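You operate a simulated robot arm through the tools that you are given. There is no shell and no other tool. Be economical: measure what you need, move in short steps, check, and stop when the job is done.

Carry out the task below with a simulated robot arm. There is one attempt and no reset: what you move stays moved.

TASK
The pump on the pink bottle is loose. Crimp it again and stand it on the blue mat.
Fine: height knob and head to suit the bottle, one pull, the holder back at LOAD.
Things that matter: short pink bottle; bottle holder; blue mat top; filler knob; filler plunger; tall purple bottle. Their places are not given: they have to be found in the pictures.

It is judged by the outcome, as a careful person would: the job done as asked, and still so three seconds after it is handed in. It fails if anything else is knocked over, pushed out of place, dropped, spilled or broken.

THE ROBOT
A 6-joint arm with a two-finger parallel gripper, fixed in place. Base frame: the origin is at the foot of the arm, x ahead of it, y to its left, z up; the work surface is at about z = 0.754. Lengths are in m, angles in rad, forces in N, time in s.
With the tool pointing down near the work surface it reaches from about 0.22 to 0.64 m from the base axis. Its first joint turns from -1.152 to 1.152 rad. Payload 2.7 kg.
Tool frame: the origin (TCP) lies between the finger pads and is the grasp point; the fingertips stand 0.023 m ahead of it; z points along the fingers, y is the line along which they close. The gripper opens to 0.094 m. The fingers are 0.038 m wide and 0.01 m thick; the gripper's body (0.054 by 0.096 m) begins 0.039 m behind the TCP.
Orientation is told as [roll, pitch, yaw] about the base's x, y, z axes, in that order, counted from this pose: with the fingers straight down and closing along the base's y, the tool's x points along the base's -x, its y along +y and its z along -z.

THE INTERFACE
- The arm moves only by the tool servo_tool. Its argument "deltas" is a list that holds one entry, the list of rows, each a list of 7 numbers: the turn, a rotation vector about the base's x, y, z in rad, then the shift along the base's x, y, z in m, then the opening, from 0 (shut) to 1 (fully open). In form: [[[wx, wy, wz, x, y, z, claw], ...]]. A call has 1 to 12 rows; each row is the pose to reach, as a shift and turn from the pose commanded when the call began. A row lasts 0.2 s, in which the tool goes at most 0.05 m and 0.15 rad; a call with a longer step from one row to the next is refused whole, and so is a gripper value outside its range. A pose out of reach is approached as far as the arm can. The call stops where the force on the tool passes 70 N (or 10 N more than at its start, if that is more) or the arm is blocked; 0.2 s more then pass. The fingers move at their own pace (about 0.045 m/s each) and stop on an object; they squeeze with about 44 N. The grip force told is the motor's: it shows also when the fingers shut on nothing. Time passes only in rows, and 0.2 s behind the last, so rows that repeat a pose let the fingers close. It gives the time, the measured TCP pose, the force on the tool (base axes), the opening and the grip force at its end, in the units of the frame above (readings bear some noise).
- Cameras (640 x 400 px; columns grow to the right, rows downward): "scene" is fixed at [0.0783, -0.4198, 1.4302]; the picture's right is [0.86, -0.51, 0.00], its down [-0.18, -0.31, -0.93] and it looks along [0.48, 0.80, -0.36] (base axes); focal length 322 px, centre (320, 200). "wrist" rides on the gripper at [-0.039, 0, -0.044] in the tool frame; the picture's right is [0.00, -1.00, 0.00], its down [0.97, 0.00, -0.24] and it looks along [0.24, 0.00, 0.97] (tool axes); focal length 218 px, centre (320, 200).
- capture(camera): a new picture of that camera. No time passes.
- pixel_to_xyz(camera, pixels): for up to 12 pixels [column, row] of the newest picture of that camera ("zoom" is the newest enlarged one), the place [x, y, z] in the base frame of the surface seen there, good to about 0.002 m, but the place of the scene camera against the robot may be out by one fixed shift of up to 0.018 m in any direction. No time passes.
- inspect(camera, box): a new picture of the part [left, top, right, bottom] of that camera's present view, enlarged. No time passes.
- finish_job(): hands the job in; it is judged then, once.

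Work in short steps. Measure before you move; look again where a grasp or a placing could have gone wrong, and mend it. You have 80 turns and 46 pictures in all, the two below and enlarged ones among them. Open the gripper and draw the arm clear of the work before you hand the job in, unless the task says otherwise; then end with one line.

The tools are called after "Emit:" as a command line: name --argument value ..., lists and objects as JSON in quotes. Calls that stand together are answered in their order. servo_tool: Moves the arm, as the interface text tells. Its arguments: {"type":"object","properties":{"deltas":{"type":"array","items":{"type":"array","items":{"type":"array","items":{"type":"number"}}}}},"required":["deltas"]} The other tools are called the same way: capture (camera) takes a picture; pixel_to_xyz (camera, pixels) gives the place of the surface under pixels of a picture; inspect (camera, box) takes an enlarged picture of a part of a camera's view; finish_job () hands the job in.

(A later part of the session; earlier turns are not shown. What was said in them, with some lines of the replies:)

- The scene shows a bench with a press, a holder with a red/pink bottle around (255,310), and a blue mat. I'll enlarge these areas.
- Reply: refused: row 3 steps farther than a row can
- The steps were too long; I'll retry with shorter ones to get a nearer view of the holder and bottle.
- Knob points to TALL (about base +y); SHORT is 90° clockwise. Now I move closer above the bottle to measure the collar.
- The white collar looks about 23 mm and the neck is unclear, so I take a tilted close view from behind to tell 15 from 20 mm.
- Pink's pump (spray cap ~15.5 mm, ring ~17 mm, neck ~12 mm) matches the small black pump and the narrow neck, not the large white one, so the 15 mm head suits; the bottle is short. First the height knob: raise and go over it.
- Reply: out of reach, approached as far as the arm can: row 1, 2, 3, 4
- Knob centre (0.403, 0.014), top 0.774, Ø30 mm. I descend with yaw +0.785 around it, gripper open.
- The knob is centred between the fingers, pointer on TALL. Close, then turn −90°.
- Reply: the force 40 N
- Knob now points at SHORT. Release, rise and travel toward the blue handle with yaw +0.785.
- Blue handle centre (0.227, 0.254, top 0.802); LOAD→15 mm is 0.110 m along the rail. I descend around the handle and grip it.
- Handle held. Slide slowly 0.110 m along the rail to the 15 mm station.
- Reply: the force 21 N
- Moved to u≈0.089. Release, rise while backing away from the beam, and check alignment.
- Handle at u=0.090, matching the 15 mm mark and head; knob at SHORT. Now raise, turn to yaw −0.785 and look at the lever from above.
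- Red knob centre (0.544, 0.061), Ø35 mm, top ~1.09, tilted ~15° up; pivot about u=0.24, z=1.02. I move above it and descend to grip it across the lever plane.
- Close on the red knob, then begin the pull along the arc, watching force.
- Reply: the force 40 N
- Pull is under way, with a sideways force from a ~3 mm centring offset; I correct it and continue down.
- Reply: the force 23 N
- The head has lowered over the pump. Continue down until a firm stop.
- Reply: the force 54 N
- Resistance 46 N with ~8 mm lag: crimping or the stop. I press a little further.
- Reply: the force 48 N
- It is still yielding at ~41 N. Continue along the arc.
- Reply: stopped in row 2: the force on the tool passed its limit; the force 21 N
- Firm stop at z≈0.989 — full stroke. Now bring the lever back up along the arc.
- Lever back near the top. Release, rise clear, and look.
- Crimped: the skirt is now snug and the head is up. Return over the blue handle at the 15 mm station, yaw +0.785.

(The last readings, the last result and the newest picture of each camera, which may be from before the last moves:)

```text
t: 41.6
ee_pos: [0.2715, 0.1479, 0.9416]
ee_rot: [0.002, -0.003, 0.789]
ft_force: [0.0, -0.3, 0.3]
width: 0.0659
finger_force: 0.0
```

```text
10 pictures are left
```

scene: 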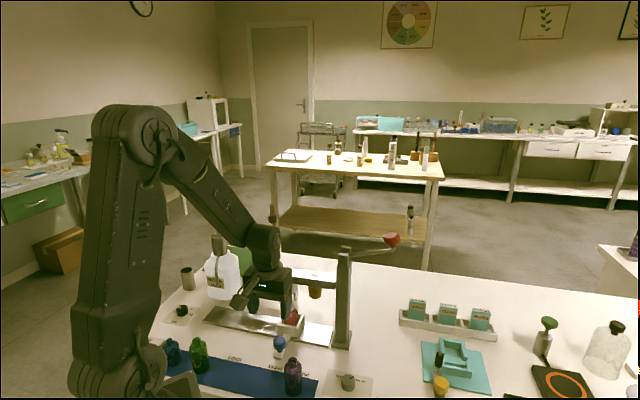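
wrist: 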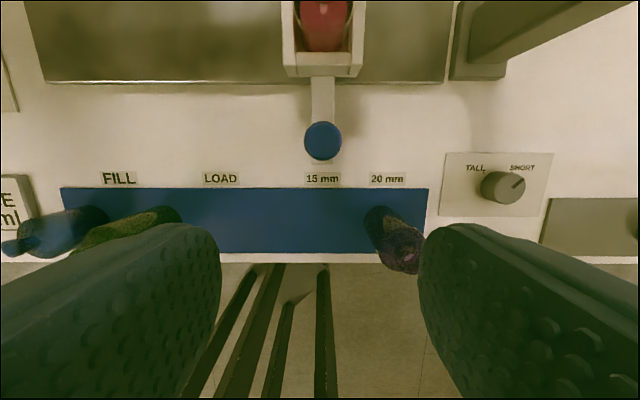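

Handle seen at (323,140) as before. Descend, grip, and slide back −0.110 m to LOAD.

Emit:
servo_tool --deltas '[[[0, 0, 0, 0, 0, -0.04, 0.7], [0, 0, 0, 0.01, 0.01, -0.075, 0.7], [0, 0, 0, 0.032, 0.029, -0.1, 0.7], [0, 0, 0, 0.032, 0.029, -0.14, 0.7], [0, 0, 0, 0.032, 0.029, -0.14, 0.7], [0, 0, 0, 0.032, 0.029, -0.14, 0.5], [0, 0, 0, 0.032, 0.029, -0.14, 0.2], [0, 0, 0, 0.032, 0.029, -0.14, 0.2], [0, 0, 0, 0.032, 0.029, -0.14, 0.2]]]'

Emit:
servo_tool --deltas '[[[0, 0, 0, -0.004, 0.004, 0, 0.2], [0, 0, 0, -0.011, 0.011, 0, 0.2], [0, 0, 0, -0.018, 0.018, 0, 0.2], [0, 0, 0, -0.025, 0.025, 0, 0.2], [0, 0, 0, -0.032, 0.032, 0, 0.2], [0, 0, 0, -0.039, 0.039, 0, 0.2], [0, 0, 0, -0.046, 0.046, 0, 0.2], [0, 0, 0, -0.053, 0.053, 0, 0.2], [0, 0, 0, -0.06, 0.06, 0, 0.2], [0, 0, 0, -0.067, 0.067, 0, 0.2], [0, 0, 0, -0.074, 0.074, 0, 0.2], [0, 0, 0, -0.0772, 0.0772, 0, 0.2]]]'

Emit:
servo_tool --deltas '[[[0, 0, 0, 0, 0, 0, 0.5], [0, 0, 0, 0, 0, 0, 0.7], [0, 0, 0, 0, 0, 0, 0.7], [0, 0, 0, 0, 0, 0.03, 0.7], [0, 0, 0, 0, 0, 0.07, 0.7], [0, 0, 0, 0, 0, 0.11, 0.7], [0, 0, 0, 0, 0, 0.15, 0.7], [0, 0, 0, 0, 0, 0.15, 0.7]]]'

Emit:
capture --camera "wrist"

```text
t: 43.6
ee_pos: [0.3025, 0.1754, 0.8022]
ee_rot: [0.001, -0.004, 0.786]
ft_force: [1.4, 0.6, -7.3]
width: 0.0312
finger_force: 44.9
```

```text
t: 46.2
ee_pos: [0.2245, 0.252, 0.8009]
ee_rot: [0.0, -0.003, 0.786]
ft_force: [-8.9, -9.0, -5.6]
width: 0.0307
finger_force: 45.2
```

```text
t: 48.0
ee_pos: [0.2278, 0.251, 0.9537]
ee_rot: [0.0, -0.004, 0.787]
ft_force: [0.5, 0.8, -0.4]
width: 0.0659
finger_force: 0.1
```

```text
9 pictures are left
```

wrist: 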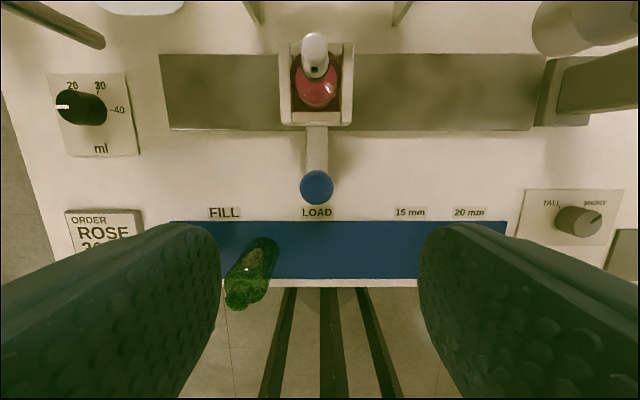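

Emit:
pixel_to_xyz --camera "wrist" --pixels '[[316, 187], [317, 212], [411, 212], [315, 43], [302, 43], [328, 43], [316, 80], [295, 100], [340, 100], [316, 107], [316, 118], [345, 62]]'

Emit:
pixel_to_xyz --camera "wrist" --pixels '[[283, 62], [350, 110], [252, 240], [240, 300], [380, 250], [330, 225], [330, 275], [265, 260]]'

Emit:
inspect --camera "wrist" --box '[270, 20, 370, 130]'

```text
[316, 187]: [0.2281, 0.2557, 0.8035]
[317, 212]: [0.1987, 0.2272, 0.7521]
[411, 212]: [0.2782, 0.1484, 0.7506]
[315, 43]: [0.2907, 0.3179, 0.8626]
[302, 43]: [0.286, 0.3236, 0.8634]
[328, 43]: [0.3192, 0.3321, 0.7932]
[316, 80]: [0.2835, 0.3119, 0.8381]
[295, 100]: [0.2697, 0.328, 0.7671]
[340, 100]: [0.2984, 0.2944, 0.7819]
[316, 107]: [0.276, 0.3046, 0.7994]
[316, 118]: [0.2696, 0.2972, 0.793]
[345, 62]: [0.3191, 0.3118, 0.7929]
```

```text
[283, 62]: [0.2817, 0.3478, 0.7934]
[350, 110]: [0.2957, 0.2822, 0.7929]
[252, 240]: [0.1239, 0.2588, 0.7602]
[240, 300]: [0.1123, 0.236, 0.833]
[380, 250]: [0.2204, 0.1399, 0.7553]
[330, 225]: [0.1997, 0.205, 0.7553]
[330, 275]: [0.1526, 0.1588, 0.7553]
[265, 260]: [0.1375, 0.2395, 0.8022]
```

```text
3.64 times, centred on (320, 75) of wrist
```

zoom: 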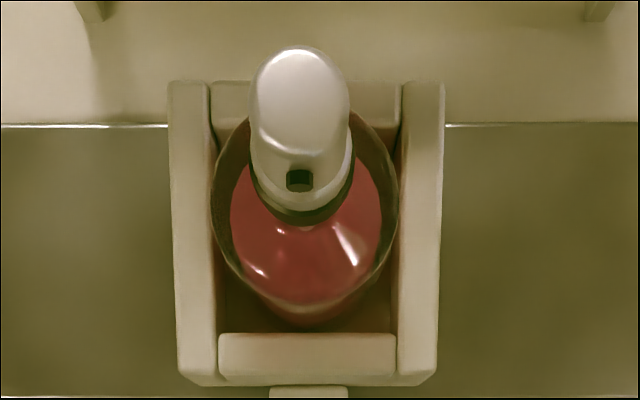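

Holder is back at LOAD (u −0.0195 vs label −0.0201). Now I measure the bottle's shoulder profile to choose the grip height.

Emit:
pixel_to_xyz --camera "zoom" --pixels '[[305, 235], [305, 250], [305, 265], [305, 280], [305, 290], [305, 298], [305, 305], [305, 312], [305, 318], [300, 60], [300, 90], [300, 140]]'

```text
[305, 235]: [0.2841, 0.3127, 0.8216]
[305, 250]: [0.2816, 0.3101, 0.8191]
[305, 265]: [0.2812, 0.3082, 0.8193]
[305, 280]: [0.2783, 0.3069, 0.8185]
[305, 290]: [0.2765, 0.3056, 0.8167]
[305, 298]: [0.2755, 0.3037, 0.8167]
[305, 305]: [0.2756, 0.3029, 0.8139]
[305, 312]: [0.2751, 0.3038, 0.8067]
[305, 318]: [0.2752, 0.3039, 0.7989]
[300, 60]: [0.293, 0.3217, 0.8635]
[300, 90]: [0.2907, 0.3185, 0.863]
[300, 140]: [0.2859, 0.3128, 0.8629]
```

The body is a straight 40 mm cylinder up to z≈0.814; nozzle top 0.863; axis (0.290, 0.318). I'll grip with TCP z=0.828 (tips 0.805, above the holder walls at 0.793). Approach first.

Emit:
servo_tool --deltas '[[[0, 0, 0, 0.032, 0.0325, 0, 0.75], [0, 0, 0, 0.0638, 0.0653, 0, 0.75], [0, 0, 0, 0.0638, 0.0653, -0.04, 0.75], [0, 0, 0, 0.0638, 0.0653, -0.08, 0.75], [0, 0, 0, 0.0638, 0.0653, -0.09, 0.75]]]'

Emit:
capture --camera "wrist"

```text
t: 49.2
ee_pos: [0.2923, 0.3194, 0.8626]
ee_rot: [0.002, -0.004, 0.785]
ft_force: [0.3, 0.5, -0.2]
width: 0.0704
finger_force: 0.1
```

```text
7 pictures are left
```

wrist: 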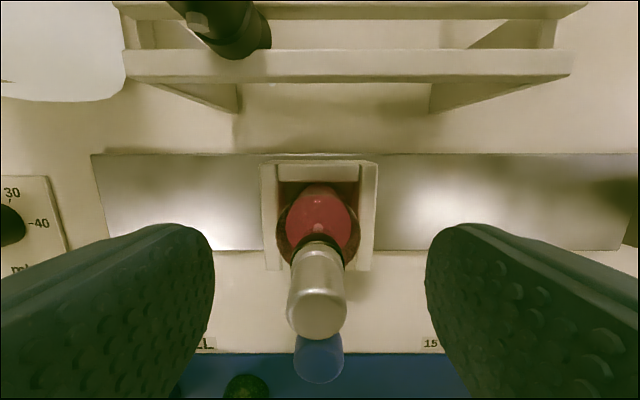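

Centred on the bottle. Lower to 0.828 and close.

Emit:
servo_tool --deltas '[[[0, 0, 0, 0, 0, -0.018, 0.75], [0, 0, 0, -0.0005, -0.0005, -0.034, 0.75], [0, 0, 0, -0.0005, -0.0005, -0.034, 0.75], [0, 0, 0, -0.0005, -0.0005, -0.034, 0.5], [0, 0, 0, -0.0005, -0.0005, -0.034, 0.35], [0, 0, 0, -0.0005, -0.0005, -0.034, 0.25], [0, 0, 0, -0.0005, -0.0005, -0.034, 0.25]]]'

```text
t: 50.8
ee_pos: [0.2898, 0.3174, 0.8283]
ee_rot: [0.002, -0.004, 0.787]
ft_force: [0.4, 0.2, -0.4]
width: 0.0399
finger_force: 44.1
```

Gripped at 39.9 mm. Lift straight up 6 cm and check.

Emit:
servo_tool --deltas '[[[0, 0, 0, 0, 0, 0.01, 0.25], [0, 0, 0, 0, 0, 0.025, 0.25], [0, 0, 0, 0, 0, 0.045, 0.25], [0, 0, 0, 0, 0, 0.065, 0.25], [0, 0, 0, 0, 0, 0.07, 0.25]]]'

Emit:
capture --camera "wrist"

```text
t: 52.0
ee_pos: [0.2918, 0.3172, 0.8979]
ee_rot: [0.003, -0.003, 0.784]
ft_force: [0.2, -0.5, -0.7]
width: 0.0401
finger_force: 44.1
```

```text
6 pictures are left
```

wrist: 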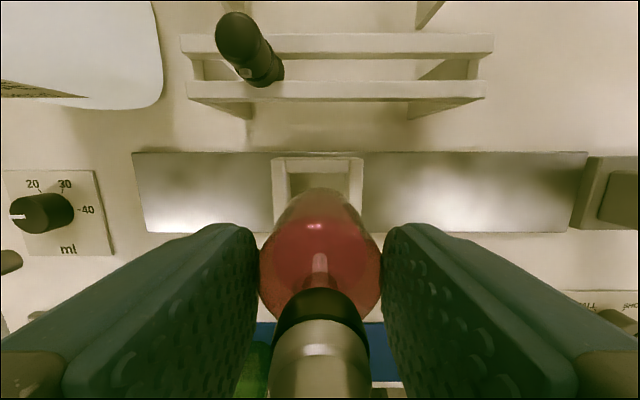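

Bottle held upright, holder stayed. Check holder floor height, then carry over a free spot on the mat (≈0.216, 0.152).

Emit:
pixel_to_xyz --camera "wrist" --pixels '[[300, 182], [340, 182], [318, 176]]'

Emit:
servo_tool --deltas '[[[0, 0, 0, -0.006, -0.014, 0, 0.25], [0, 0, 0, -0.018, -0.04, 0, 0.25], [0, 0, 0, -0.031, -0.068, 0, 0.25], [0, 0, 0, -0.044, -0.098, 0, 0.25], [0, 0, 0, -0.057, -0.127, 0, 0.25], [0, 0, 0, -0.068, -0.152, 0, 0.25], [0, 0, 0, -0.0744, -0.1655, 0, 0.25], [0, 0, 0, -0.0744, -0.1655, 0, 0.25]]]'

Emit:
capture --camera "scene"

```text
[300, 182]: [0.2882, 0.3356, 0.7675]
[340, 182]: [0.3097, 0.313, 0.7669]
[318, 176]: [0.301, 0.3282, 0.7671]
```

```text
t: 53.8
ee_pos: [0.2155, 0.1535, 0.8958]
ee_rot: [0.003, -0.004, 0.786]
ft_force: [0.8, -0.8, -2.0]
width: 0.0398
finger_force: 44.5
```

```text
5 pictures are left
```

scene: 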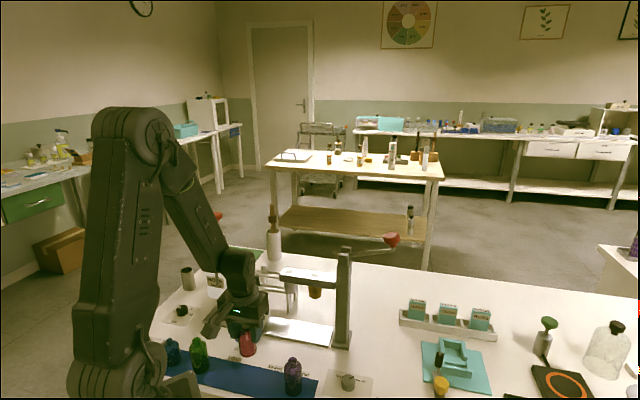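

Floor 0.767 vs mat 0.755, so contact comes 0.0815 m below. Lower, slowly at the end.

Emit:
servo_tool --deltas '[[[0, 0, 0, 0, 0, -0.02, 0.25], [0, 0, 0, 0, 0, -0.045, 0.25], [0, 0, 0, 0, 0, -0.065, 0.25], [0, 0, 0, 0, 0, -0.074, 0.25], [0, 0, 0, 0, 0, -0.078, 0.25], [0, 0, 0, 0, 0, -0.08, 0.25], [0, 0, 0, 0, 0, -0.081, 0.25], [0, 0, 0, 0, 0, -0.081, 0.25]]]'

```text
t: 55.6
ee_pos: [0.2159, 0.1529, 0.8163]
ee_rot: [0.002, -0.005, 0.786]
ft_force: [0.5, 0.9, 2.6]
width: 0.0399
finger_force: 44.2
```

Emit:
servo_tool --deltas '[[[0, 0, 0, 0, 0, -0.001, 0.25], [0, 0, 0, 0, 0, -0.001, 0.25]]]'

```text
t: 56.2
ee_pos: [0.2159, 0.1536, 0.8153]
ee_rot: [0.001, -0.005, 0.784]
ft_force: [2.8, -6.0, 30.9]
width: 0.0397
finger_force: 44.5
```

Contact felt (31 N). Ease up, release, and rise straight up.

Emit:
servo_tool --deltas '[[[0, 0, 0, 0, 0, 0.001, 0.25], [0, 0, 0, 0, 0, 0.001, 0.45], [0, 0, 0, 0, 0, 0.001, 0.65], [0, 0, 0, 0, 0, 0.001, 0.75], [0, 0, 0, 0, 0, 0.001, 0.75], [0, 0, 0, 0, 0, 0.03, 0.75], [0, 0, 0, 0, 0, 0.07, 0.75], [0, 0, 0, 0, 0, 0.11, 0.75], [0, 0, 0, 0, 0, 0.155, 0.75], [0, 0, 0, 0, 0, 0.2, 0.75], [0, 0, 0, 0, 0, 0.245, 0.75], [0, 0, 0, 0, 0, 0.28, 0.75]]]'

Emit:
capture --camera "wrist"

Emit:
inspect --camera "scene" --box '[140, 210, 420, 400]'

```text
t: 58.8
ee_pos: [0.2152, 0.1518, 1.0994]
ee_rot: [0.003, -0.003, 0.785]
ft_force: [0.6, 1.1, 0.0]
width: 0.0704
finger_force: 0.0
```

```text
4 pictures are left
```

wrist: 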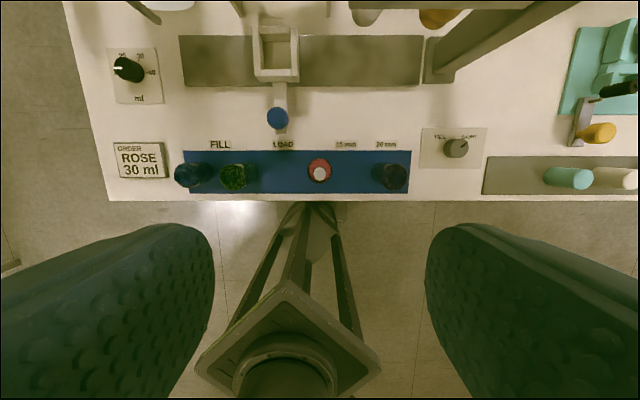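

```text
2.11 times, centred on (280, 305) of scene
```

zoom: 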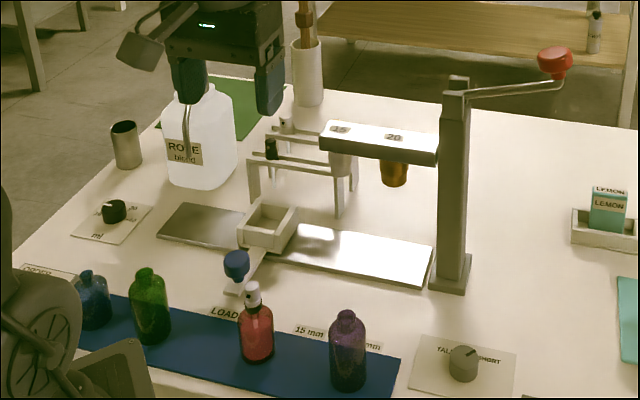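

The pink bottle stands on the mat with its collar crimped. The holder is at LOAD, the knob at SHORT, the lever is up, and the arm is clear, so I hand it in.

Emit:
finish_job

```text
The job is handed in.
```

The pink bottle's pump is crimped with the 15 mm head at the SHORT setting in one pull. The bottle stands on the blue mat and the holder is back at LOAD.
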